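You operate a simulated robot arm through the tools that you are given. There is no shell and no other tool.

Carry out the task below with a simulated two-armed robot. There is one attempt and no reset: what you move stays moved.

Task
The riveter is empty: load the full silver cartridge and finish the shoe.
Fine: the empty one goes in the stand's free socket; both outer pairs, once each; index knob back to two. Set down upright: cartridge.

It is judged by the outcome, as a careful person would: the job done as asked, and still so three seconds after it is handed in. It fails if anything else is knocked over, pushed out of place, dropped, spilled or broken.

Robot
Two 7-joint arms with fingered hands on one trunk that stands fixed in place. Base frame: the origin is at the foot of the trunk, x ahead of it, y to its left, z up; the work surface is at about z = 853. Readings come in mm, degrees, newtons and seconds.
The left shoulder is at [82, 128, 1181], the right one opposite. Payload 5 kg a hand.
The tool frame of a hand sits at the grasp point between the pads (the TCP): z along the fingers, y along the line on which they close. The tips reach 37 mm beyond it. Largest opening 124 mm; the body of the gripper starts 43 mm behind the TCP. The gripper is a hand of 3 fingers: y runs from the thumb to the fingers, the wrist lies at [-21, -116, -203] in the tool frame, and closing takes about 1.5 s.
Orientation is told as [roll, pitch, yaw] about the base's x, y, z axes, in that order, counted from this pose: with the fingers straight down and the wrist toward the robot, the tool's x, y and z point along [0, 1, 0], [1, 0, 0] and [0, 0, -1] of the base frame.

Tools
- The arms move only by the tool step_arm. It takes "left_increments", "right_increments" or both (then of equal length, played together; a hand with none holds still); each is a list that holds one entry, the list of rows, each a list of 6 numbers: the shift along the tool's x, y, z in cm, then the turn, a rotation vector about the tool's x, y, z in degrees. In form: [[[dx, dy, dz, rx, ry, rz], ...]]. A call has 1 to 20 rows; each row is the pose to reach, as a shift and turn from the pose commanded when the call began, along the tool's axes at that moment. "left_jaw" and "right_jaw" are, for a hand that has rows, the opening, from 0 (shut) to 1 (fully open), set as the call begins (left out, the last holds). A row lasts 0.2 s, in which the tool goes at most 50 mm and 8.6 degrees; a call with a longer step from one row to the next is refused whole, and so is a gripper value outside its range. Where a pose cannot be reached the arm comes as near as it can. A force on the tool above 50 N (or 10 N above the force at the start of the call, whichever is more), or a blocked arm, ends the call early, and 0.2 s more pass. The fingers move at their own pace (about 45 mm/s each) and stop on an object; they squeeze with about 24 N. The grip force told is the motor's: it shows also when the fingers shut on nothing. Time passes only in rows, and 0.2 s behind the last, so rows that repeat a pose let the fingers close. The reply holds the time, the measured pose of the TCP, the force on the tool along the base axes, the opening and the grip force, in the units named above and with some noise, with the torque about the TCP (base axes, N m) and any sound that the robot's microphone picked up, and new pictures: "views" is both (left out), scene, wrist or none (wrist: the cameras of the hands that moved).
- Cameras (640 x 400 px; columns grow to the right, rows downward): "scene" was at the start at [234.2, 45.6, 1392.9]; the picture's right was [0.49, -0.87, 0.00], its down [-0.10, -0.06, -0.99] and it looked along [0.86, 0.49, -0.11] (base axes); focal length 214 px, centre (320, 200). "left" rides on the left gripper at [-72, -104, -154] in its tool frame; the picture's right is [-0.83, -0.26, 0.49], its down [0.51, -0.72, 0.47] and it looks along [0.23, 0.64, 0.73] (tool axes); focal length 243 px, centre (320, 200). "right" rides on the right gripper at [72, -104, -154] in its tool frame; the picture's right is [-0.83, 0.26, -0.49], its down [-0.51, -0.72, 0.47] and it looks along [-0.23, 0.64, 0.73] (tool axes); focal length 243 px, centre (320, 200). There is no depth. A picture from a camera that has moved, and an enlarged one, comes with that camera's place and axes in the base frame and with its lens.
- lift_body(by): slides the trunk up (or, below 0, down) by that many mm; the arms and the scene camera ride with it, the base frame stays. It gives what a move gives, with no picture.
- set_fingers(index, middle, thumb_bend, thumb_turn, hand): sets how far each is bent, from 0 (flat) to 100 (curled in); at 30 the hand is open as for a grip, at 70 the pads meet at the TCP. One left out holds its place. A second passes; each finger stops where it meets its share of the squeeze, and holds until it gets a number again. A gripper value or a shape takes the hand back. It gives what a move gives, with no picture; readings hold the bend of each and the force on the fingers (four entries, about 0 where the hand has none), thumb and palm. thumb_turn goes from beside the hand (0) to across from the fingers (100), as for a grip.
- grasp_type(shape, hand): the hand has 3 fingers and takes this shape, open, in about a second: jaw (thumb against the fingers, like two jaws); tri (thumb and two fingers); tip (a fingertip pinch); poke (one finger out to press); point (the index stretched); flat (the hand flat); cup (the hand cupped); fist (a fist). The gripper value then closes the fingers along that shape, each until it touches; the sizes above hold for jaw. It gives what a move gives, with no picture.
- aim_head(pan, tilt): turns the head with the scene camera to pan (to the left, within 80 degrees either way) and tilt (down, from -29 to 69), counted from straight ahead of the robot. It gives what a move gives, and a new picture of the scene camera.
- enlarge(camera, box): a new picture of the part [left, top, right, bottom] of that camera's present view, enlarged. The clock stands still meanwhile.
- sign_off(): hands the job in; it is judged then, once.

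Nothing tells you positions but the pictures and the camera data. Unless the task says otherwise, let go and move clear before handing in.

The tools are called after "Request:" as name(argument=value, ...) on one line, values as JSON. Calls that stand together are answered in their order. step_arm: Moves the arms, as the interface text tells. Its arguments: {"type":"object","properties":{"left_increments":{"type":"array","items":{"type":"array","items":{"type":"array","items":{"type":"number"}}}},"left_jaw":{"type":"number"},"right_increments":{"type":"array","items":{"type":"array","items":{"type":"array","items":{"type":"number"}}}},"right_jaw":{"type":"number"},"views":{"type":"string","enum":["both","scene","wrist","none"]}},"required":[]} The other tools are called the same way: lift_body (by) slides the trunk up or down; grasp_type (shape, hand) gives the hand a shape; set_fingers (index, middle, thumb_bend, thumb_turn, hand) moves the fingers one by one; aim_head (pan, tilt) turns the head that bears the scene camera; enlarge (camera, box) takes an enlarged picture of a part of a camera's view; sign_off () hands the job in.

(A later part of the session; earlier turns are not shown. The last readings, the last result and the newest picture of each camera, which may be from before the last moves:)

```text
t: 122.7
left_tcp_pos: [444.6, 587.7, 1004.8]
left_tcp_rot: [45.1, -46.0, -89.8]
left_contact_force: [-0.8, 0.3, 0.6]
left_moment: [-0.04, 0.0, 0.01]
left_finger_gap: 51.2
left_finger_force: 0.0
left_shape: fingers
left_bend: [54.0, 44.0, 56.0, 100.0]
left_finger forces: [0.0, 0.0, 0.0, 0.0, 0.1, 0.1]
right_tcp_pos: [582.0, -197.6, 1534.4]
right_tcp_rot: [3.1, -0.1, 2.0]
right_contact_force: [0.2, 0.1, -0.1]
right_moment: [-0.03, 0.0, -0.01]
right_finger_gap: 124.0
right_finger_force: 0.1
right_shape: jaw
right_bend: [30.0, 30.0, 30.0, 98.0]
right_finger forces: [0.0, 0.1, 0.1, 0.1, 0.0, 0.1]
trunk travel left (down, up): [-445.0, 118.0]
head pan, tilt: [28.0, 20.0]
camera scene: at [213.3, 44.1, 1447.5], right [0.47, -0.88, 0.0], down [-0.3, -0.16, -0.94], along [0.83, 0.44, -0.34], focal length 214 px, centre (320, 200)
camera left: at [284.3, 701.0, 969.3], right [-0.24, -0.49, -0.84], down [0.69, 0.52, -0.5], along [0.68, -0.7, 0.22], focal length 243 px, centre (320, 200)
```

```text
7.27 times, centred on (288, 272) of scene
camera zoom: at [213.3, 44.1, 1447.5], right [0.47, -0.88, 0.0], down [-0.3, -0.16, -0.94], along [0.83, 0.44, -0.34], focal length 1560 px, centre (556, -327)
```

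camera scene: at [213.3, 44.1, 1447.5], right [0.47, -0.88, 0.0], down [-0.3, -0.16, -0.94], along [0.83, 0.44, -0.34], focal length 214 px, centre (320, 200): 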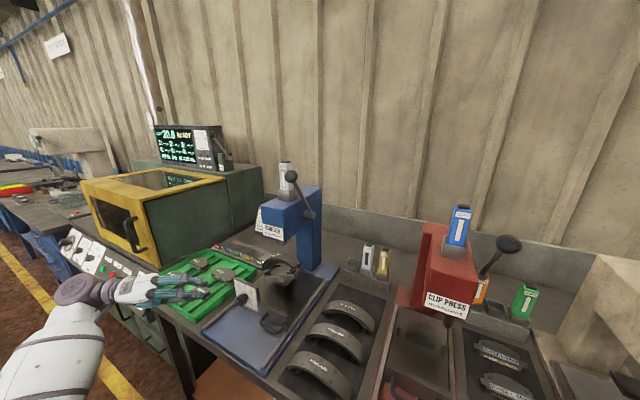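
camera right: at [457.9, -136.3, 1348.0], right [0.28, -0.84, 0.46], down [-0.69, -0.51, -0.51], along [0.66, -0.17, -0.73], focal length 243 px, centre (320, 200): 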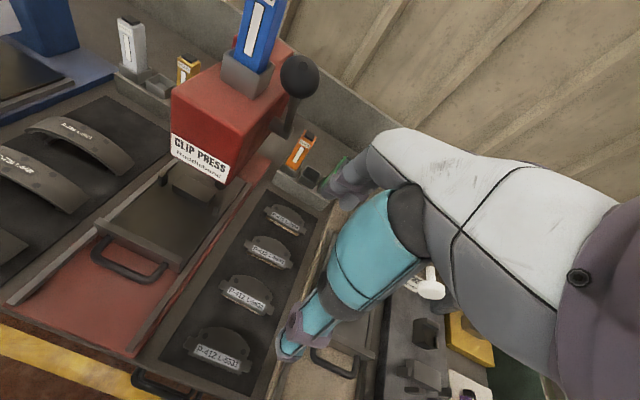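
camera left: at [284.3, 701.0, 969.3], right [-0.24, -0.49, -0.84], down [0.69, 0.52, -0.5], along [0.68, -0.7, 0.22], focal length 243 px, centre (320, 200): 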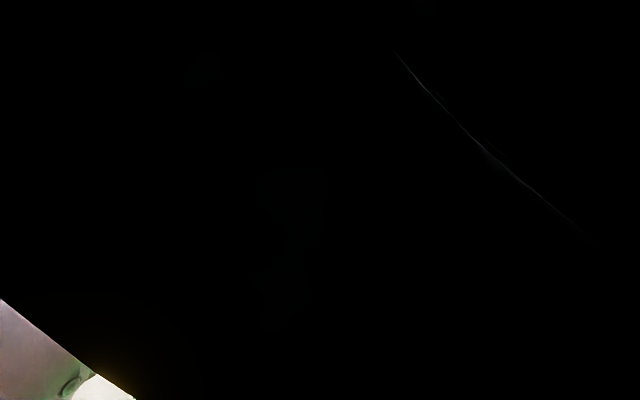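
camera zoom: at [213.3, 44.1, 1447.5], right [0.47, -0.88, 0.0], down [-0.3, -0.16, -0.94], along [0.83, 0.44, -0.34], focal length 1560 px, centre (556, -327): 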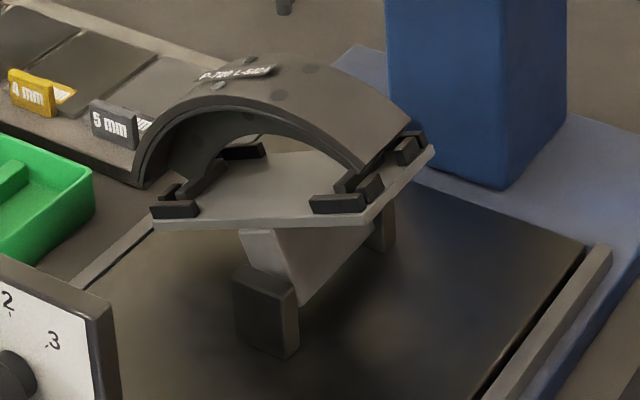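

The pointer is on 1 and the open (dark) rivet pair is under the nozzle, with the middle pair already bright. Now I'll bring the hand up, level it back, and prepare to grip the lever ball.

Request:
step_arm(left_increments=[[[1.2, 3.8, -1.6, 0, 0, 0], [2.4, 7.7, -3.1, 4.1, 0, 4.1], [3.7, 11.5, -4.7, 8.1, 0, 8.2], [4.9, 15.3, -6.2, 12.2, 0, 12.3], [6.1, 19.2, -7.8, 16.2, 0, 16.4], [7.3, 23.0, -9.4, 20.3, 0, 20.4], [8.5, 26.9, -10.9, 24.3, 0, 24.5], [9.76, 30.69, -12.5, 28.4, 0, 28.6], [9.76, 30.69, -12.5, 32.4, 0, 32.6], [9.76, 30.69, -12.5, 32.4, 0, 32.6]]], left_jaw=1.0, views="both")

Request:
enlarge(camera="scene", box=[260, 150, 340, 230])

Request:
enlarge(camera="left", box=[300, 200, 500, 360])

```text
t: 124.9
left_tcp_pos: [421.6, 488.5, 1334.8]
left_tcp_rot: [45.1, -0.1, -89.9]
left_contact_force: [0.9, 0.1, 0.1]
left_moment: [0.01, -0.01, -0.01]
left_finger_gap: 123.7
left_finger_force: 0.1
left_shape: jaw
left_bend: [30.0, 30.0, 30.0, 98.0]
left_finger forces: [0.0, 0.0, 0.0, 0.1, 0.0, 0.0]
right_tcp_pos: [581.7, -197.1, 1535.5]
right_tcp_rot: [3.0, -0.2, 2.0]
right_contact_force: [0.0, 0.2, -0.6]
right_moment: [0.01, 0.02, -0.02]
right_finger_gap: 123.9
right_finger_force: 0.2
right_shape: jaw
right_bend: [30.0, 30.0, 30.0, 98.0]
right_finger forces: [0.0, 0.0, 0.0, 0.0, 0.0, 0.0]
trunk travel left (down, up): [-445.0, 118.0]
head pan, tilt: [28.0, 20.0]
camera scene: at [214.0, 44.4, 1447.3], right [0.47, -0.88, 0.0], down [-0.3, -0.16, -0.94], along [0.83, 0.44, -0.34], focal length 214 px, centre (320, 200)
camera left: at [261.5, 593.3, 1392.3], right [-0.24, 0.26, -0.94], down [0.69, 0.72, 0.03], along [0.68, -0.64, -0.35], focal length 243 px, centre (320, 200)
```

scene: 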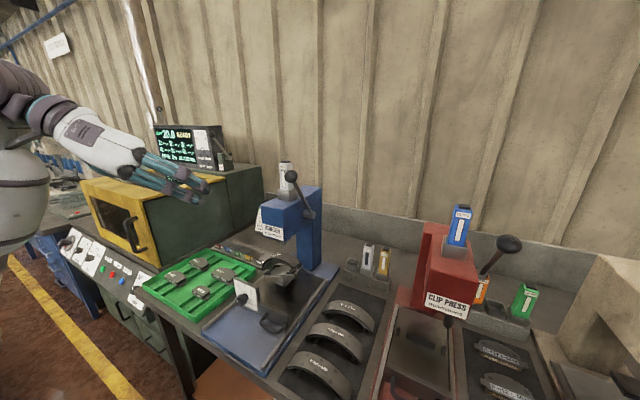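
left: 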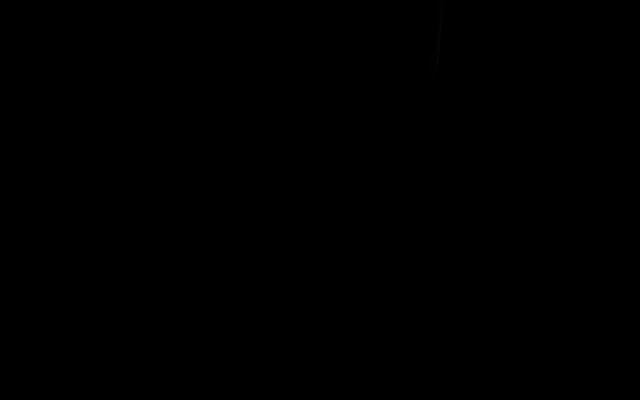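

```text
5.00 times, centred on (300, 190) of scene
camera zoom: at [214.0, 44.4, 1447.3], right [0.47, -0.88, 0.0], down [-0.3, -0.16, -0.94], along [0.83, 0.44, -0.34], focal length 1072 px, centre (420, 250)
```

zoom: 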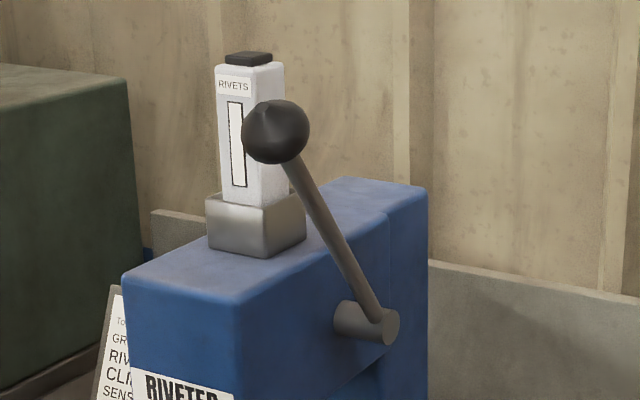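

```text
2.50 times, centred on (400, 280) of left
camera zoom: at [261.5, 593.3, 1392.3], right [-0.24, 0.26, -0.94], down [0.69, 0.72, 0.03], along [0.68, -0.64, -0.35], focal length 606 px, centre (120, 0)
```

zoom: 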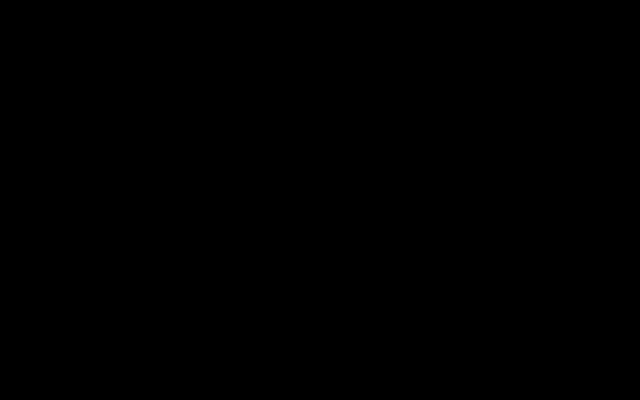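

The lever ball is at about (668, 373, 1314) and its pivot near (770, 365, 1161). I'll move the hand to 120 mm in front of and above the ball.

Request:
step_arm(left_increments=[[[3.2, 2.3, 1.06, 0, 0, 0], [6.4, 4.6, 2.1, 0, 0, 0], [9.5, 6.9, 3.2, 0, 0, 0], [12.7, 9.2, 4.2, 0, 0, 0], [15.8, 11.5, 5.29, 0, 0, 0], [15.8, 11.5, 5.29, 0, 0, 0]]], left_jaw=1.0, views="both")

Request:
enlarge(camera="scene", box=[220, 110, 340, 220])

```text
t: 126.3
left_tcp_pos: [575.8, 371.2, 1406.1]
left_tcp_rot: [45.2, -0.1, -89.9]
left_contact_force: [0.8, 0.5, 0.1]
left_moment: [-0.07, 0.04, 0.0]
left_finger_gap: 123.8
left_finger_force: 0.0
left_shape: jaw
left_bend: [30.0, 30.0, 30.0, 98.0]
left_finger forces: [0.0, 0.0, 0.1, 0.1, 0.0, 0.1]
right_tcp_pos: [582.3, -194.6, 1535.6]
right_tcp_rot: [2.9, -0.1, 1.9]
right_contact_force: [1.4, 0.6, -0.3]
right_moment: [-0.04, 0.05, 0.0]
right_finger_gap: 124.0
right_finger_force: 0.1
right_shape: jaw
right_bend: [30.0, 30.0, 30.0, 98.0]
right_finger forces: [0.0, 0.0, 0.0, 0.1, 0.1, 0.0]
trunk travel left (down, up): [-445.0, 118.0]
head pan, tilt: [28.0, 20.0]
camera scene: at [214.8, 45.7, 1447.1], right [0.47, -0.88, 0.0], down [-0.3, -0.16, -0.94], along [0.83, 0.44, -0.34], focal length 214 px, centre (320, 200)
camera left: at [414.3, 476.7, 1463.7], right [-0.24, 0.26, -0.94], down [0.69, 0.72, 0.02], along [0.68, -0.64, -0.35], focal length 243 px, centre (320, 200)
```

scene: 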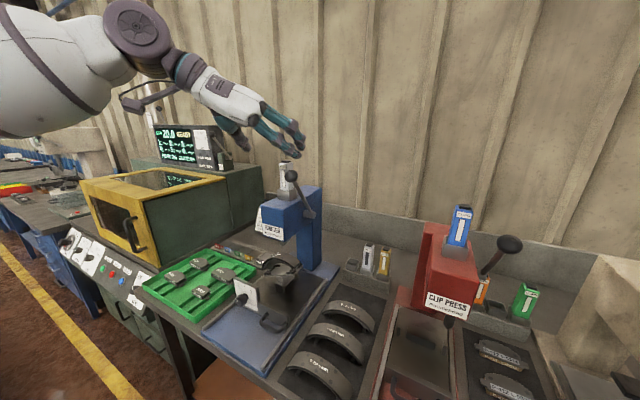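
left: 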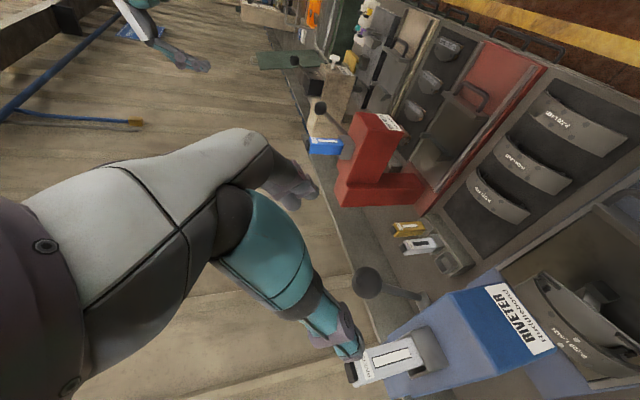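

```text
3.64 times, centred on (280, 165) of scene
camera zoom: at [214.8, 45.7, 1447.1], right [0.47, -0.88, 0.0], down [-0.3, -0.16, -0.94], along [0.83, 0.44, -0.34], focal length 780 px, centre (466, 327)
```

zoom: 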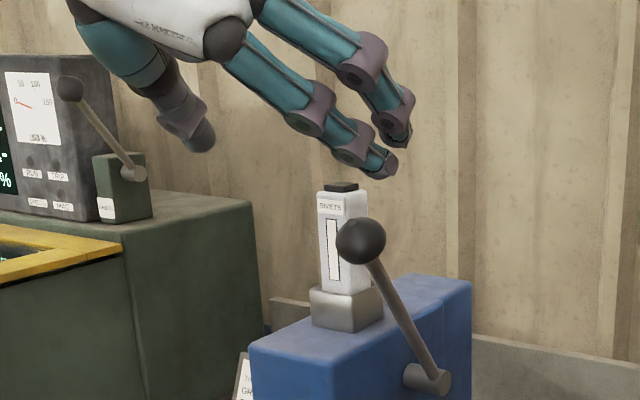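

The tool axis points straight at the ball. I'll advance along the fingers so they straddle it.

Request:
step_arm(left_increments=[[[0, 0, 3.5, 0, 0, 0], [0, 0, 7.0, 0, 0, 0], [0, 0, 10.0, 0, 0, 0], [0, 0, 11.8, 0, 0, 0], [0, 0, 11.8, 0, 0, 0]]], left_jaw=1.0, views="wrist")

Request:
enlarge(camera="scene", box=[230, 120, 340, 220])

Request:
enlarge(camera="left", box=[250, 150, 450, 350])

```text
t: 127.5
left_tcp_pos: [657.4, 371.4, 1328.1]
left_tcp_rot: [45.1, 0.0, -89.8]
left_contact_force: [-0.9, -0.5, -0.3]
left_moment: [-0.05, 0.02, 0.01]
left_finger_gap: 124.0
left_finger_force: 0.0
left_shape: jaw
left_bend: [30.0, 30.0, 30.0, 98.0]
left_finger forces: [0.0, 0.0, 0.0, 0.0, 0.0, 0.0]
right_tcp_pos: [582.0, -196.1, 1536.9]
right_tcp_rot: [2.9, -0.1, 2.0]
right_contact_force: [-0.2, 0.6, 0.3]
right_moment: [-0.02, 0.01, 0.04]
right_finger_gap: 123.9
right_finger_force: 0.1
right_shape: jaw
right_bend: [30.0, 30.0, 30.0, 98.0]
right_finger forces: [0.0, 0.0, 0.0, 0.0, 0.0, 0.0]
trunk travel left (down, up): [-445.0, 118.0]
head pan, tilt: [28.0, 20.0]
camera left: at [495.6, 475.7, 1383.8], right [-0.24, 0.26, -0.94], down [0.69, 0.72, 0.03], along [0.68, -0.64, -0.35], focal length 243 px, centre (320, 200)
```

left: 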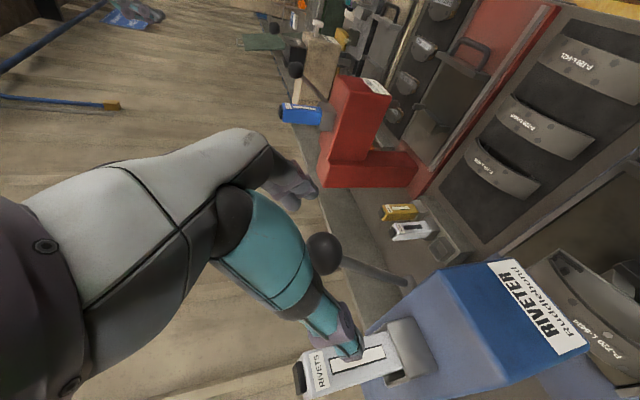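

```text
4.00 times, centred on (285, 170) of scene
camera zoom: at [213.7, 44.4, 1447.4], right [0.47, -0.88, 0.0], down [-0.3, -0.16, -0.94], along [0.83, 0.44, -0.34], focal length 858 px, centre (460, 320)
```

zoom: 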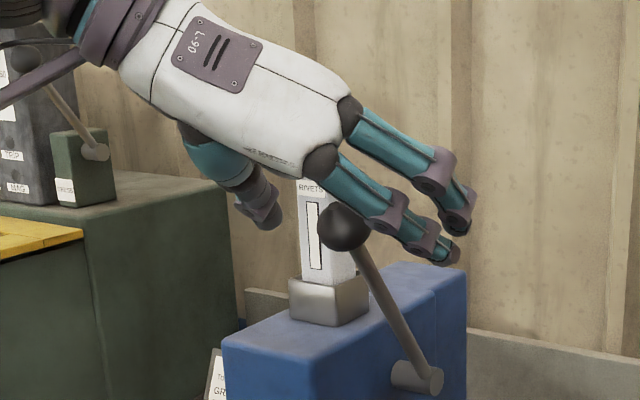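

```text
2.00 times, centred on (350, 250) of left
camera zoom: at [495.6, 475.7, 1383.8], right [-0.24, 0.26, -0.94], down [0.69, 0.72, 0.03], along [0.68, -0.64, -0.35], focal length 485 px, centre (260, 100)
```

zoom: 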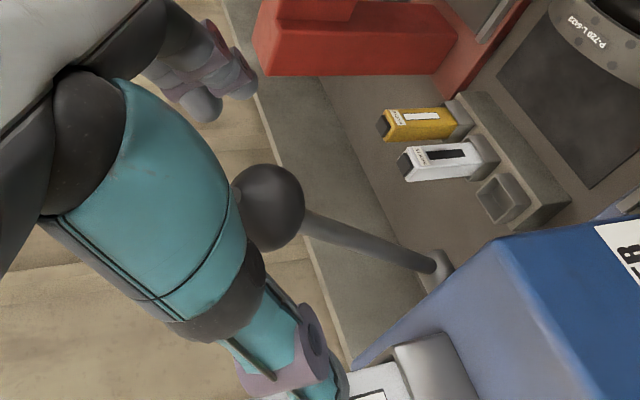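

The ball centre is about 29 mm beyond the grasp point; I'll advance 11 mm more so the fingertips cage it, then close.

Request:
step_arm(left_increments=[[[0, 0, 0.6, 0, 0, 0], [0, 0, 1.1, 0, 0, 0], [0, 0, 1.1, 0, 0, 0]]], left_jaw=1.0, views="none")

Request:
step_arm(left_increments=[[[0, 0, 0, 0, 0, 0], [0, 0, 0, 0, 0, 0], [0, 0, 0, 0, 0, 0], [0, 0, 0, 0, 0, 0], [0, 0, 0, 0, 0, 0], [0, 0, 0, 0, 0, 0], [0, 0, 0, 0, 0, 0], [0, 0, 0, 0, 0, 0], [0, 0, 0, 0, 0, 0]]], left_jaw=0.0, views="wrist")

Request:
enlarge(camera="scene", box=[230, 120, 340, 220])

Request:
enlarge(camera="left", box=[250, 170, 400, 320])

```text
t: 128.3
left_tcp_pos: [664.6, 371.7, 1317.6]
left_tcp_rot: [45.2, 0.0, -89.9]
left_contact_force: [0.1, 0.6, 0.0]
left_moment: [-0.02, -0.01, 0.01]
left_finger_gap: 123.8
left_finger_force: 0.1
left_shape: jaw
left_bend: [30.0, 30.0, 30.0, 98.0]
left_finger forces: [0.0, 0.0, 0.0, 0.0, 0.1, 0.1]
right_tcp_pos: [581.6, -198.3, 1535.3]
right_tcp_rot: [3.0, -0.2, 1.9]
right_contact_force: [0.4, 0.2, -1.5]
right_moment: [0.0, -0.03, 0.01]
right_finger_gap: 123.9
right_finger_force: 0.1
right_shape: jaw
right_bend: [30.0, 30.0, 30.0, 98.0]
right_finger forces: [0.1, 0.1, 0.0, 0.0, 0.0, 0.0]
trunk travel left (down, up): [-445.0, 118.0]
head pan, tilt: [28.0, 20.0]
```

```text
t: 130.3
left_tcp_pos: [667.0, 372.1, 1316.9]
left_tcp_rot: [45.1, -0.1, -89.8]
left_contact_force: [4.6, 2.6, -3.6]
left_moment: [-0.02, -0.02, 0.05]
left_finger_gap: 15.6
left_finger_force: 23.9
left_shape: jaw
left_bend: [72.0, 70.0, 76.0, 100.0]
left_finger forces: [13.4, 4.5, 0.0, 0.1, 19.6, 0.0]
right_tcp_pos: [582.4, -197.6, 1533.6]
right_tcp_rot: [3.0, -0.1, 2.1]
right_contact_force: [0.0, -0.3, 0.2]
right_moment: [-0.02, 0.0, -0.02]
right_finger_gap: 123.8
right_finger_force: 0.0
right_shape: jaw
right_bend: [30.0, 30.0, 30.0, 98.0]
right_finger forces: [0.1, 0.0, 0.0, 0.0, 0.0, 0.0]
trunk travel left (down, up): [-445.0, 118.0]
head pan, tilt: [28.0, 20.0]
camera left: at [505.6, 476.3, 1373.7], right [-0.24, 0.26, -0.94], down [0.69, 0.72, 0.03], along [0.68, -0.64, -0.35], focal length 243 px, centre (320, 200)
```

left: 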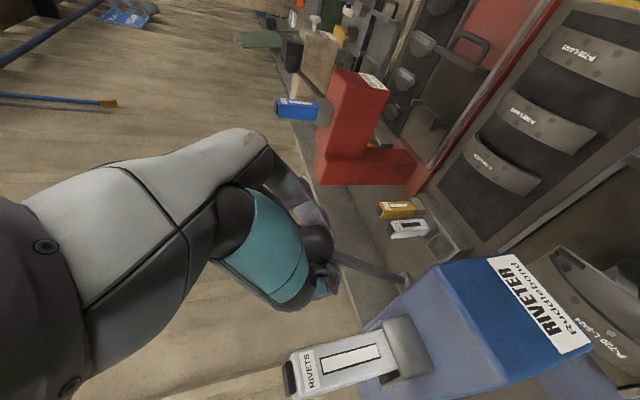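

```text
4.00 times, centred on (285, 170) of scene
camera zoom: at [215.0, 44.5, 1447.1], right [0.47, -0.88, 0.0], down [-0.3, -0.16, -0.94], along [0.83, 0.44, -0.34], focal length 858 px, centre (460, 320)
```

zoom: 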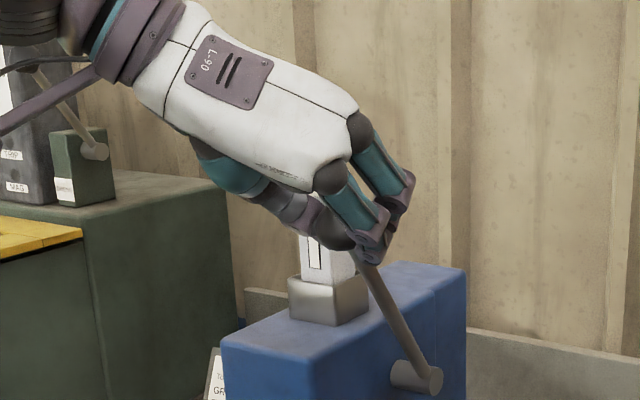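

```text
2.67 times, centred on (325, 245) of left
camera zoom: at [505.6, 476.3, 1373.7], right [-0.24, 0.26, -0.94], down [0.69, 0.72, 0.03], along [0.68, -0.64, -0.35], focal length 647 px, centre (307, 80)
```

zoom: 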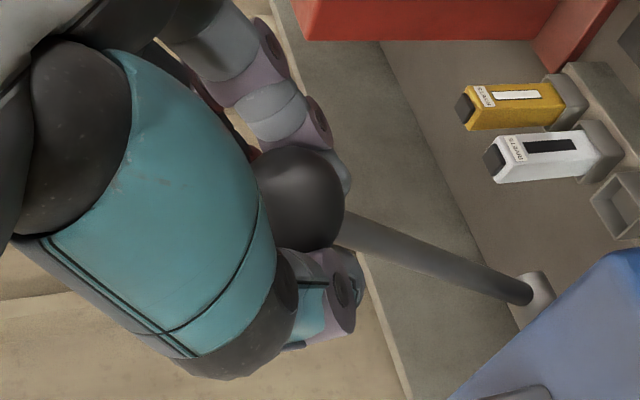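

The ball is caged by the fingers. Now I'll pull the lever down along its arc (about 56°), turning the hand partly with it, watching force and sound.

Request:
step_arm(left_increments=[[[-1.3, 0, -0.2, 0, 2, 0], [-2.62, 0, -0.31, 0, 3.9, 0], [-5.32, 0, -0.25, 0, 7.9, 0], [-8.0, 0, 0.16, 0, 11.9, 0], [-10.6, 0, 0.94, 0, 15.9, 0], [-13.05, 0, 2.05, 0, 19.9, 0], [-15.34, 0, 3.51, 0, 23.9, 0], [-17.41, 0, 5.24, 0, 27.9, 0]]], left_jaw=0.0, views="both")

Request:
enlarge(camera="scene", box=[200, 120, 340, 300])

```text
t: 132.1
left_tcp_pos: [582.5, 372.6, 1156.1]
left_tcp_rot: [73.3, -0.1, -89.7]
left_contact_force: [35.1, 6.2, 10.9]
left_moment: [0.12, -0.99, 0.05]
left_finger_gap: 13.7
left_finger_force: 23.7
left_shape: jaw
left_bend: [71.0, 70.0, 75.0, 100.0]
left_finger forces: [18.6, 23.2, 0.0, 0.0, 21.7, 0.1]
right_tcp_pos: [587.4, -197.3, 1534.4]
right_tcp_rot: [3.0, 0.1, 2.0]
right_contact_force: [0.5, -1.0, -0.8]
right_moment: [-0.01, 0.01, -0.02]
right_finger_gap: 123.9
right_finger_force: 0.1
right_shape: jaw
right_bend: [30.0, 30.0, 30.0, 98.0]
right_finger forces: [0.0, 0.1, 0.1, 0.1, 0.0, 0.1]
trunk travel left (down, up): [-445.0, 118.0]
head pan, tilt: [28.0, 20.0]
camera scene: at [218.9, 44.4, 1446.8], right [0.47, -0.88, 0.0], down [-0.31, -0.16, -0.94], along [0.83, 0.44, -0.35], focal length 214 px, centre (320, 200)
camera left: at [412.5, 477.1, 1131.3], right [0.23, 0.26, -0.94], down [0.6, 0.72, 0.35], along [0.77, -0.64, 0.01], focal length 243 px, centre (320, 200)
```

scene: 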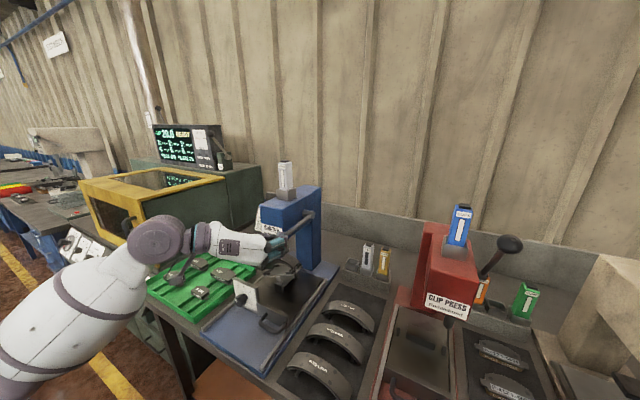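
left: 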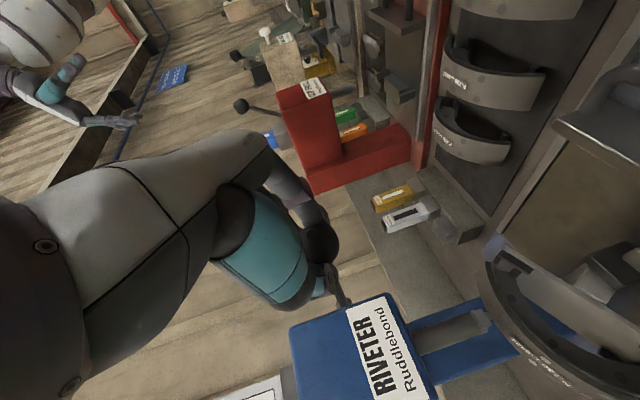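

```text
2.22 times, centred on (270, 210) of scene
camera zoom: at [218.9, 44.4, 1446.8], right [0.47, -0.88, 0.0], down [-0.31, -0.16, -0.94], along [0.83, 0.44, -0.35], focal length 477 px, centre (431, 178)
```

zoom: 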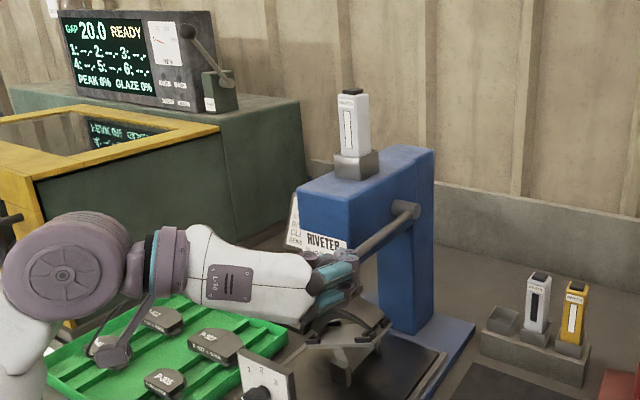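

The lever is down to roughly horizontal with little resistance and no stop or click yet. I'll ease the radial pull and continue further down.

Request:
step_arm(left_increments=[[[0.07, 0, 0.24, 0, 0, 0], [-1.2, 0, 0.7, 0, 2, 0], [-2.47, 0, 1.16, 0, 4, 0], [-3.6, 0, 1.8, 0, 6, 0], [-4.83, 0, 2.47, 0, 8, 0]]], left_jaw=0.0, views="both")

Request:
enlarge(camera="scene", box=[200, 120, 340, 300])

```text
t: 133.1
left_tcp_pos: [586.3, 371.9, 1128.6]
left_tcp_rot: [80.0, 0.0, -89.6]
left_contact_force: [-3.1, 4.0, 18.4]
left_moment: [0.03, -0.76, 0.15]
left_finger_gap: 15.3
left_finger_force: 23.6
left_shape: jaw
left_bend: [72.0, 70.0, 75.0, 100.0]
left_finger forces: [14.1, 19.3, 0.0, 0.1, 18.4, 0.0]
right_tcp_pos: [581.7, -198.8, 1534.8]
right_tcp_rot: [3.0, -0.3, 1.9]
right_contact_force: [1.3, -0.9, 0.0]
right_moment: [-0.01, 0.03, -0.01]
right_finger_gap: 123.6
right_finger_force: 0.0
right_shape: jaw
right_bend: [30.0, 30.0, 30.0, 98.0]
right_finger forces: [0.1, 0.1, 0.0, 0.0, 0.0, 0.0]
trunk travel left (down, up): [-445.0, 118.0]
head pan, tilt: [28.0, 20.0]
stopped in row 5 (left hand): the force on the tool passed its limit at 59 N (the readings are from after the stop); the commanded pose is now the measured one
camera scene: at [213.2, 43.0, 1447.4], right [0.47, -0.88, 0.0], down [-0.3, -0.16, -0.94], along [0.83, 0.44, -0.34], focal length 214 px, centre (320, 200)
camera left: at [420.2, 475.9, 1083.7], right [0.34, 0.26, -0.9], down [0.55, 0.72, 0.42], along [0.77, -0.64, 0.1], focal length 243 px, centre (320, 200)
```

scene: 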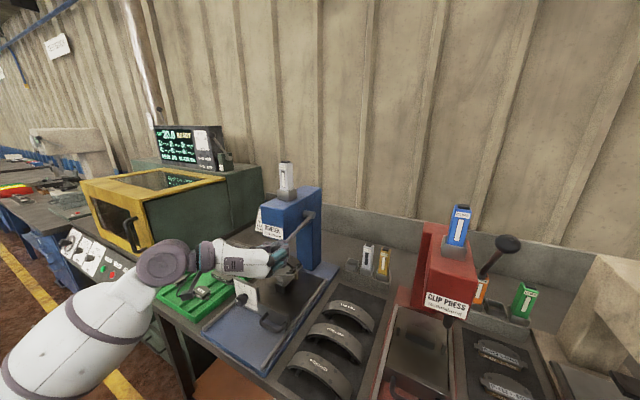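
left: 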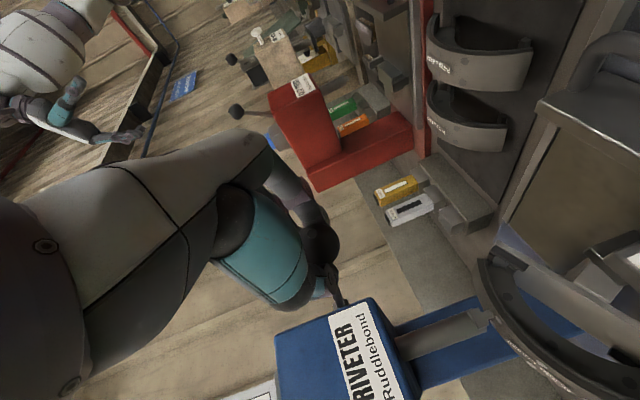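

```text
2.22 times, centred on (270, 210) of scene
camera zoom: at [213.2, 43.0, 1447.4], right [0.47, -0.88, 0.0], down [-0.3, -0.16, -0.94], along [0.83, 0.44, -0.34], focal length 477 px, centre (431, 178)
```

zoom: 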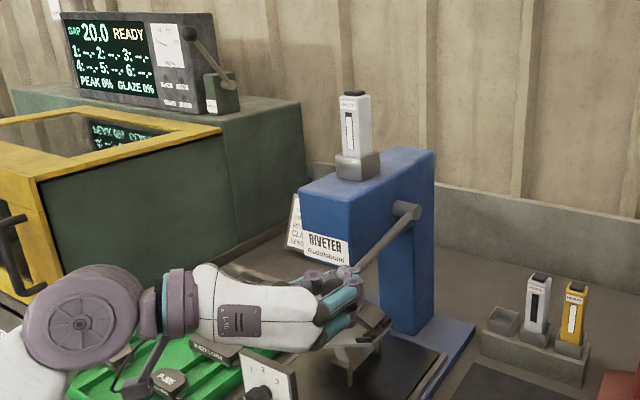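

It hit the end of its stroke (59 N stop), and the cartridge window now shows rivets used. I'll guide the lever back up along the same arc to its rest position.

Request:
step_arm(left_increments=[[[1.66, 0, -0.47, 0, -2.8, 0], [4.35, 0, -0.9, 0, -7.2, 0], [7.06, 0, -0.97, 0, -11.6, 0], [9.76, 0, -0.67, 0, -16, 0], [12.4, 0, 0, 0, -20.5, 0], [14.92, 0, 1.03, 0, -24.9, 0], [17.29, 0, 2.38, 0, -29.3, 0], [18.93, 0, 3.6, 0, -32.6, 0], [19.95, 0, 4.52, 0, -34.9, 0], [19.95, 0, 4.52, 0, -34.9, 0]]], left_jaw=0.0, views="both")

Request:
enlarge(camera="scene", box=[225, 140, 345, 310])

Request:
enlarge(camera="scene", box=[255, 245, 320, 300])

Request:
enlarge(camera="left", box=[270, 220, 440, 400])

```text
t: 135.3
left_tcp_pos: [668.8, 374.9, 1307.4]
left_tcp_rot: [44.3, -0.1, -89.7]
left_contact_force: [-0.4, -2.4, -34.0]
left_moment: [-0.31, 0.41, -0.1]
left_finger_gap: 12.4
left_finger_force: 24.0
left_shape: jaw
left_bend: [71.0, 70.0, 79.0, 98.0]
left_finger forces: [13.0, 3.8, 0.0, 0.0, 17.3, 0.0]
right_tcp_pos: [583.8, -194.7, 1535.0]
right_tcp_rot: [2.9, -0.2, 2.0]
right_contact_force: [-0.3, -0.3, 0.7]
right_moment: [-0.06, -0.04, 0.02]
right_finger_gap: 123.9
right_finger_force: 0.0
right_shape: jaw
right_bend: [30.0, 30.0, 30.0, 98.0]
right_finger forces: [0.0, 0.0, 0.1, 0.1, 0.0, 0.0]
trunk travel left (down, up): [-445.0, 118.0]
head pan, tilt: [28.0, 20.0]
camera scene: at [215.1, 46.7, 1446.7], right [0.47, -0.88, 0.0], down [-0.3, -0.16, -0.94], along [0.83, 0.44, -0.34], focal length 214 px, centre (320, 200)
camera left: at [508.8, 479.2, 1367.4], right [-0.25, 0.26, -0.93], down [0.69, 0.72, 0.02], along [0.68, -0.64, -0.36], focal length 243 px, centre (320, 200)
```

scene: 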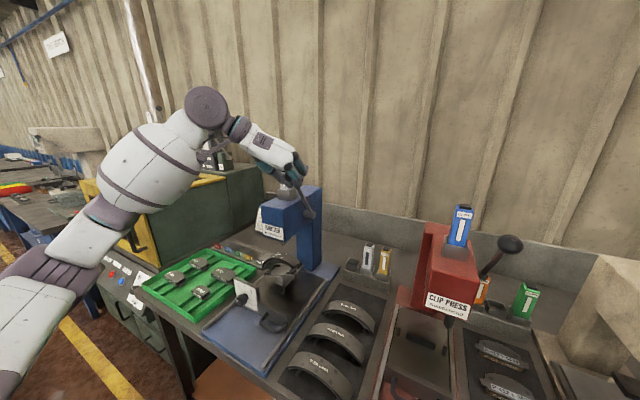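
left: 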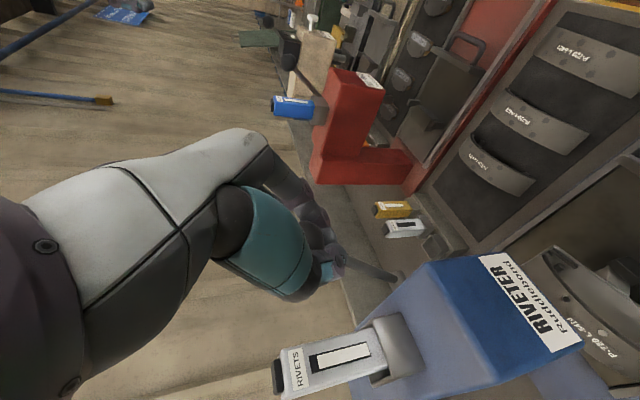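

```text
2.35 times, centred on (285, 225) of scene
camera zoom: at [215.1, 46.7, 1446.7], right [0.47, -0.88, 0.0], down [-0.3, -0.16, -0.94], along [0.83, 0.44, -0.34], focal length 505 px, centre (402, 141)
```

zoom: 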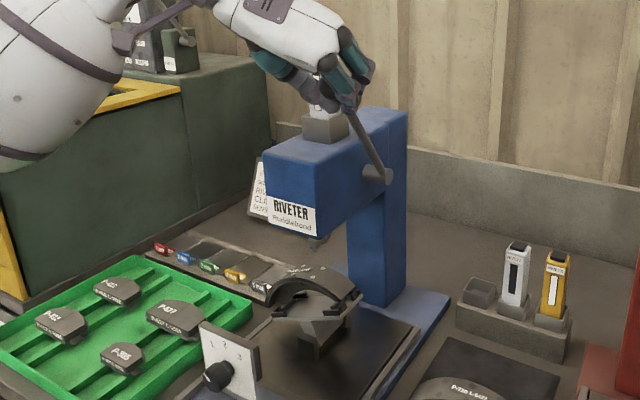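

```text
7.27 times, centred on (288, 272) of scene
camera zoom: at [215.1, 46.7, 1446.7], right [0.47, -0.88, 0.0], down [-0.3, -0.16, -0.94], along [0.83, 0.44, -0.34], focal length 1560 px, centre (556, -327)
```

zoom: 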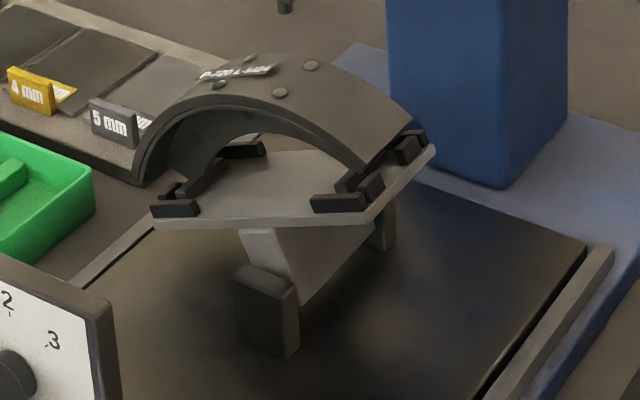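

```text
2.22 times, centred on (355, 310) of left
camera zoom: at [508.8, 479.2, 1367.4], right [-0.25, 0.26, -0.93], down [0.69, 0.72, 0.02], along [0.68, -0.64, -0.36], focal length 539 px, centre (242, -44)
```

zoom: 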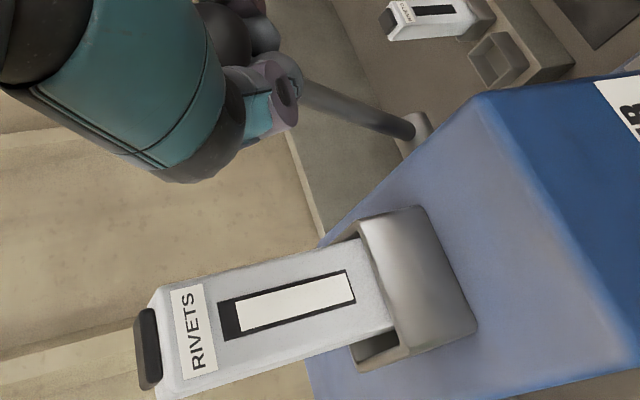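

The pair now shows set rivet heads, and the window shows a little used. The lever is back up, so I'll open the hand and back off along the finger axis.

Request:
step_arm(left_increments=[[[0, 0, 0, 0, 0, 0], [0, 0, 0, 0, 0, 0], [0, 0, 0, 0, 0, 0], [0, 0, 0, 0, 0, 0], [0, 0, 0, 0, 0, 0], [0, 0, 0, 0, 0, 0], [0, 0, 0, 0, 0, 0], [0, 0, 0, 0, 0, 0], [0, 0, -2.0, 0, 0, 0], [0, 0, -5.0, 0, 0, 0], [0, 0, -8.0, 0, 0, 0], [0, 0, -12.0, 0, 0, 0]]], left_jaw=1.0, views="both")

Request:
enlarge(camera="scene", box=[225, 140, 345, 310])

Request:
enlarge(camera="scene", box=[260, 150, 340, 230])

```text
t: 137.9
left_tcp_pos: [579.8, 370.5, 1400.6]
left_tcp_rot: [44.8, 0.2, -89.7]
left_contact_force: [0.3, -0.9, -0.2]
left_moment: [0.0, -0.03, 0.03]
left_finger_gap: 123.7
left_finger_force: 0.1
left_shape: jaw
left_bend: [30.0, 30.0, 30.0, 98.0]
left_finger forces: [0.0, 0.0, 0.1, 0.1, 0.0, 0.1]
right_tcp_pos: [580.2, -197.8, 1535.9]
right_tcp_rot: [3.0, -0.2, 2.0]
right_contact_force: [-0.5, 0.3, 1.6]
right_moment: [0.01, -0.02, 0.0]
right_finger_gap: 124.0
right_finger_force: 0.1
right_shape: jaw
right_bend: [30.0, 30.0, 30.0, 98.0]
right_finger forces: [0.0, 0.0, 0.0, 0.0, 0.0, 0.1]
trunk travel left (down, up): [-445.0, 118.0]
head pan, tilt: [28.0, 20.0]
camera scene: at [212.2, 43.3, 1447.7], right [0.47, -0.88, 0.0], down [-0.3, -0.16, -0.94], along [0.83, 0.44, -0.34], focal length 214 px, centre (320, 200)
camera left: at [418.0, 474.9, 1457.7], right [-0.24, 0.26, -0.93], down [0.69, 0.73, 0.02], along [0.68, -0.64, -0.36], focal length 243 px, centre (320, 200)
```

scene: 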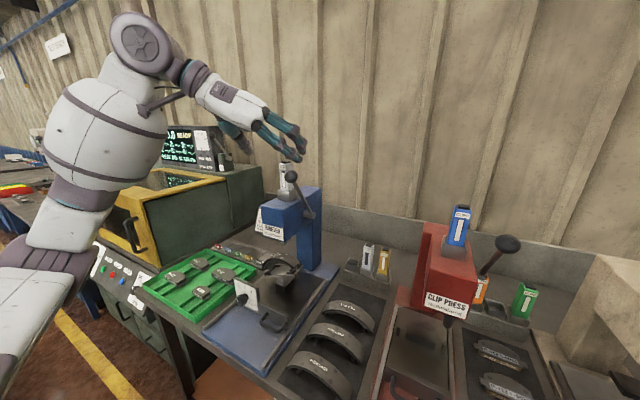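
left: 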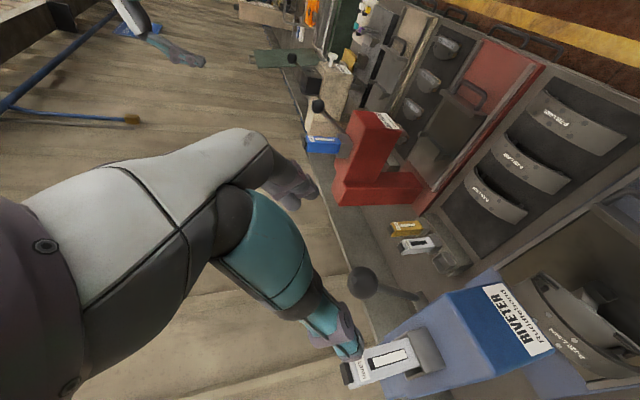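

```text
2.35 times, centred on (285, 225) of scene
camera zoom: at [212.2, 43.3, 1447.7], right [0.47, -0.88, 0.0], down [-0.3, -0.16, -0.94], along [0.83, 0.44, -0.34], focal length 505 px, centre (402, 141)
```

zoom: 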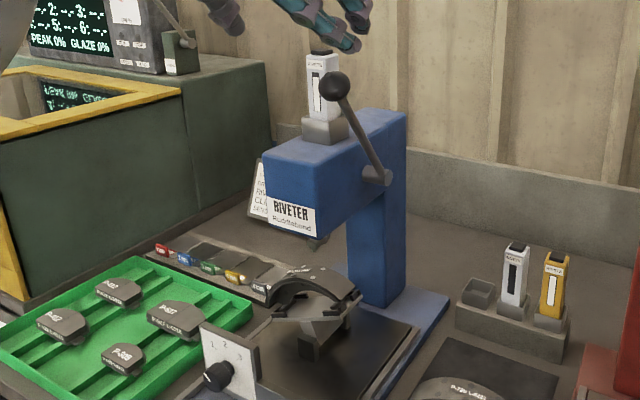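

```text
5.00 times, centred on (300, 190) of scene
camera zoom: at [212.2, 43.3, 1447.7], right [0.47, -0.88, 0.0], down [-0.3, -0.16, -0.94], along [0.83, 0.44, -0.34], focal length 1072 px, centre (420, 250)
```

zoom: 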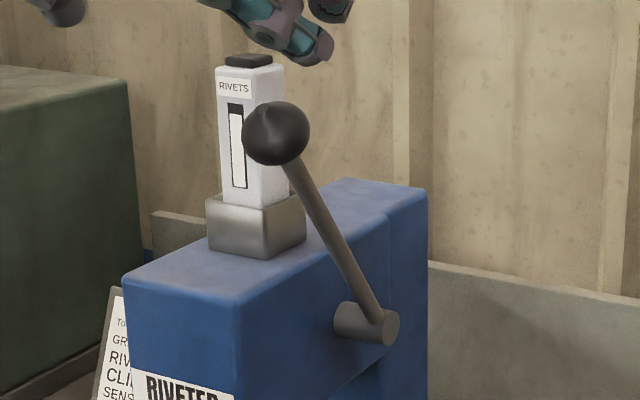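

The lever is exactly back at rest and the window shows some rivets used. Next: knob from 1 to 3. I'll retrace my way back to the knob with the hand rolled as when I left it.

Request:
step_arm(left_increments=[[[-3.2, -2.4, -1.3, 0, 0, 0], [-6.4, -4.7, -2.6, 0, 0, 0], [-9.5, -7.1, -3.9, 0, 0, 0], [-12.7, -9.4, -5.2, 0, 0, 0], [-15.8, -11.8, -6.5, 0, 0, 0], [-15.8, -11.8, -6.5, 0, 0, 0]]], left_jaw=1.0, views="none")

Request:
set_fingers(hand="left", index=50, middle=40, thumb_bend=52, thumb_turn=100)

```text
t: 139.3
left_tcp_pos: [426.5, 490.1, 1331.3]
left_tcp_rot: [44.7, 0.1, -89.6]
left_contact_force: [0.6, 0.5, 0.1]
left_moment: [0.02, 0.03, 0.02]
left_finger_gap: 124.0
left_finger_force: 0.1
left_shape: jaw
left_bend: [30.0, 30.0, 30.0, 98.0]
left_finger forces: [0.1, 0.0, 0.1, 0.0, 0.1, 0.0]
right_tcp_pos: [583.4, -198.0, 1534.1]
right_tcp_rot: [3.0, -0.2, 2.0]
right_contact_force: [0.7, -0.8, 0.1]
right_moment: [0.02, 0.01, -0.01]
right_finger_gap: 124.1
right_finger_force: 0.1
right_shape: jaw
right_bend: [30.0, 30.0, 30.0, 98.0]
right_finger forces: [0.0, 0.1, 0.1, 0.0, 0.0, 0.0]
trunk travel left (down, up): [-445.0, 118.0]
head pan, tilt: [28.0, 20.0]
```

```text
t: 140.3
left_tcp_pos: [426.2, 491.2, 1331.4]
left_tcp_rot: [44.7, 0.1, -89.7]
left_contact_force: [0.9, -0.1, 0.4]
left_moment: [0.02, 0.01, 0.03]
left_finger_gap: 65.3
left_finger_force: 0.1
left_shape: fingers
left_bend: [50.0, 40.0, 52.0, 100.0]
left_finger forces: [0.0, 0.0, 0.0, 0.0, 0.0, 0.1]
right_tcp_pos: [582.2, -197.8, 1533.6]
right_tcp_rot: [3.0, -0.2, 2.1]
right_contact_force: [-0.3, 0.1, -1.2]
right_moment: [0.01, 0.0, -0.01]
right_finger_gap: 124.2
right_finger_force: 0.0
right_shape: jaw
right_bend: [30.0, 30.0, 30.0, 98.0]
right_finger forces: [0.1, 0.0, 0.0, 0.0, 0.1, 0.0]
trunk travel left (down, up): [-445.0, 118.0]
head pan, tilt: [28.0, 20.0]
```

Request:
step_arm(left_increments=[[[-2.4, -1.1, 2.7, -3.6, 0, -3.6], [-4.9, -2.2, 5.4, -7.2, 0, -7.2], [-7.3, -3.2, 8.1, -10.8, 0, -10.9], [-9.7, -4.3, 10.8, -14.4, 0, -14.5], [-12.2, -5.4, 13.5, -18.0, 0, -18.1], [-14.6, -6.5, 16.2, -21.6, 0, -21.7], [-17.0, -7.5, 18.9, -25.2, 0, -25.4], [-19.4, -8.6, 21.6, -28.8, 0, -29.0], [-21.87, -9.7, 24.3, -32.4, 0, -32.6], [-21.87, -9.7, 24.3, -32.4, 0, -32.6]]], views="scene")

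Request:
enlarge(camera="scene", box=[140, 220, 320, 330])

```text
t: 142.5
left_tcp_pos: [439.5, 588.4, 1007.8]
left_tcp_rot: [44.7, -46.0, -89.1]
left_contact_force: [-0.1, 0.3, -0.1]
left_moment: [-0.01, -0.01, -0.02]
left_finger_gap: 65.1
left_finger_force: 0.0
left_shape: fingers
left_bend: [50.0, 40.0, 52.0, 100.0]
left_finger forces: [0.0, 0.1, 0.0, 0.0, 0.1, 0.0]
right_tcp_pos: [582.5, -197.8, 1535.1]
right_tcp_rot: [3.0, -0.2, 2.1]
right_contact_force: [-0.1, 0.0, 0.0]
right_moment: [0.01, -0.01, 0.01]
right_finger_gap: 124.1
right_finger_force: 0.0
right_shape: jaw
right_bend: [30.0, 30.0, 30.0, 98.0]
right_finger forces: [0.0, 0.0, 0.0, 0.0, 0.0, 0.1]
trunk travel left (down, up): [-445.0, 118.0]
head pan, tilt: [28.0, 20.0]
camera scene: at [213.7, 43.4, 1447.5], right [0.47, -0.88, 0.0], down [-0.3, -0.16, -0.94], along [0.83, 0.44, -0.34], focal length 214 px, centre (320, 200)
```

scene: 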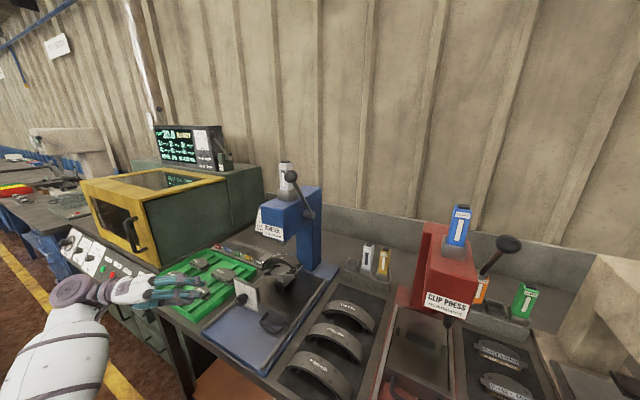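

```text
3.56 times, centred on (230, 275) of scene
camera zoom: at [213.7, 43.4, 1447.5], right [0.47, -0.88, 0.0], down [-0.3, -0.16, -0.94], along [0.83, 0.44, -0.34], focal length 763 px, centre (640, -67)
```

zoom: 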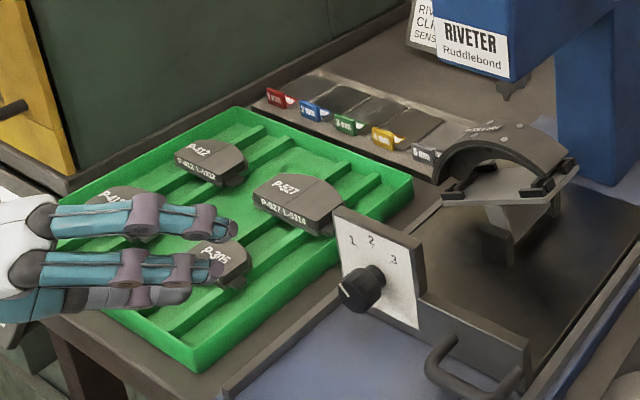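

The hand is back at the retreat point. I'll advance along the finger axis to the knob.

Request:
step_arm(left_increments=[[[0, 0, 3.5, 0, 0, 0], [-0.03, -0.04, 7.0, 0, 0, 0], [-0.05, -0.08, 10.0, 0, 0, 0], [-0.06, -0.085, 12.2, 0, 0, 0], [-0.06, -0.085, 12.2, 0, 0, 0]]], views="none")

Request:
enlarge(camera="left", box=[270, 170, 420, 320])

Request:
enlarge(camera="scene", box=[205, 255, 285, 325])

```text
t: 143.7
left_tcp_pos: [524.6, 525.0, 947.7]
left_tcp_rot: [44.7, -45.9, -89.2]
left_contact_force: [-0.4, -0.7, -0.1]
left_moment: [-0.01, 0.0, 0.01]
left_finger_gap: 64.9
left_finger_force: 0.1
left_shape: fingers
left_bend: [50.0, 40.0, 52.0, 100.0]
left_finger forces: [0.1, 0.1, 0.0, 0.1, 0.1, 0.0]
right_tcp_pos: [580.8, -198.7, 1535.0]
right_tcp_rot: [2.9, -0.2, 2.0]
right_contact_force: [0.0, 0.4, -0.5]
right_moment: [-0.03, -0.01, 0.02]
right_finger_gap: 123.7
right_finger_force: 0.0
right_shape: jaw
right_bend: [30.0, 30.0, 30.0, 98.0]
right_finger forces: [0.1, 0.0, 0.0, 0.0, 0.0, 0.0]
trunk travel left (down, up): [-445.0, 118.0]
head pan, tilt: [28.0, 20.0]
```

```text
2.67 times, centred on (345, 245) of left
camera zoom: at [362.0, 637.7, 912.2], right [-0.24, -0.49, -0.84], down [0.69, 0.53, -0.5], along [0.69, -0.69, 0.21], focal length 647 px, centre (253, 80)
```

zoom: 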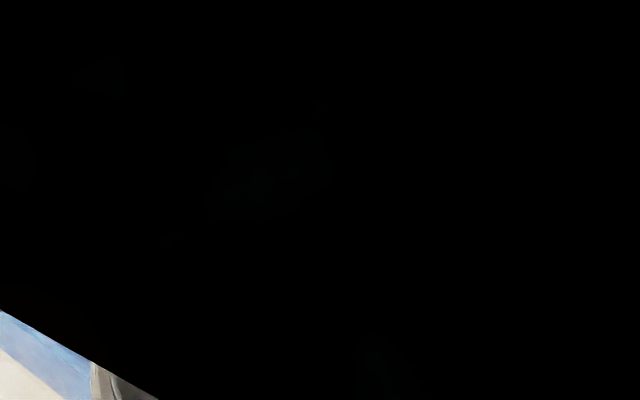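

```text
5.71 times, centred on (245, 290) of scene
camera zoom: at [213.4, 43.9, 1447.5], right [0.47, -0.88, 0.0], down [-0.3, -0.16, -0.94], along [0.83, 0.44, -0.34], focal length 1226 px, centre (749, -314)
```

zoom: 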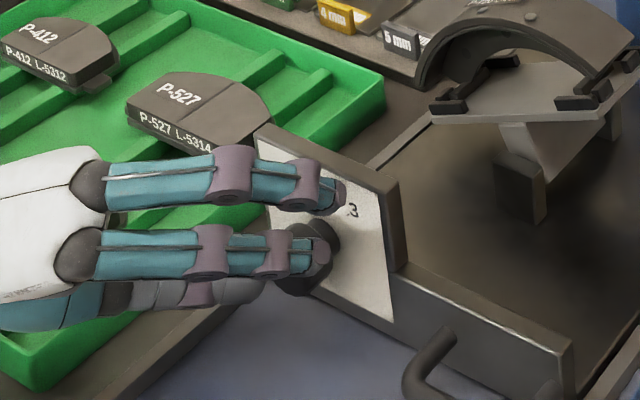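

Almost the same pose as when I released it; a 3 mm touch-up and then close on the knob.

Request:
step_arm(left_increments=[[[0.2, -0.2, 0.27, 0, 0, 0], [0.2, -0.2, 0.27, 0, 0, 0]]], views="none")

Request:
step_arm(left_increments=[[[0, 0, 0, 0, 0, 0], [0, 0, 0, 0, 0, 0], [0, 0, 0, 0, 0, 0], [0, 0, 0, 0, 0, 0], [0, 0, 0, 0, 0, 0], [0, 0, 0, 0, 0, 0], [0, 0, 0, 0, 0, 0]]], left_jaw=0.0, views="none")

Request:
enlarge(camera="scene", box=[205, 255, 285, 325])

```text
t: 144.3
left_tcp_pos: [528.1, 526.5, 942.8]
left_tcp_rot: [44.6, -46.2, -89.1]
left_contact_force: [-1.4, -0.4, -0.2]
left_moment: [-0.01, 0.0, 0.0]
left_finger_gap: 65.1
left_finger_force: 0.1
left_shape: fingers
left_bend: [50.0, 40.0, 52.0, 100.0]
left_finger forces: [0.0, 0.1, 0.0, 0.1, 0.0, 0.0]
right_tcp_pos: [581.0, -197.7, 1534.6]
right_tcp_rot: [3.0, -0.2, 2.0]
right_contact_force: [-0.4, 0.1, 0.0]
right_moment: [0.0, 0.01, -0.02]
right_finger_gap: 124.0
right_finger_force: 0.0
right_shape: jaw
right_bend: [30.0, 30.0, 30.0, 98.0]
right_finger forces: [0.0, 0.0, 0.0, 0.0, 0.0, 0.0]
trunk travel left (down, up): [-445.0, 118.0]
head pan, tilt: [28.0, 20.0]
```

```text
t: 145.9
left_tcp_pos: [529.2, 527.6, 942.6]
left_tcp_rot: [44.5, -45.9, -89.2]
left_contact_force: [-5.2, 8.7, -7.0]
left_moment: [0.25, 0.11, -0.02]
left_finger_gap: 9.4
left_finger_force: 24.0
left_shape: jaw
left_bend: [73.0, 61.0, 65.0, 100.0]
left_finger forces: [13.2, 7.1, 0.0, 0.0, 26.6, 0.0]
right_tcp_pos: [582.0, -196.0, 1535.9]
right_tcp_rot: [2.9, -0.2, 2.0]
right_contact_force: [-0.4, -0.6, -0.3]
right_moment: [0.03, 0.01, 0.02]
right_finger_gap: 123.8
right_finger_force: 0.0
right_shape: jaw
right_bend: [30.0, 30.0, 30.0, 98.0]
right_finger forces: [0.1, 0.1, 0.0, 0.0, 0.0, 0.1]
trunk travel left (down, up): [-445.0, 118.0]
head pan, tilt: [28.0, 20.0]
```

```text
5.71 times, centred on (245, 290) of scene
camera zoom: at [213.6, 45.6, 1447.3], right [0.47, -0.88, 0.0], down [-0.3, -0.16, -0.94], along [0.83, 0.44, -0.34], focal length 1226 px, centre (749, -314)
```

zoom: 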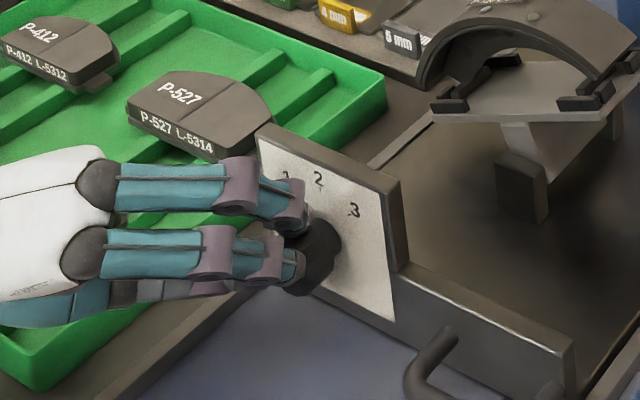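

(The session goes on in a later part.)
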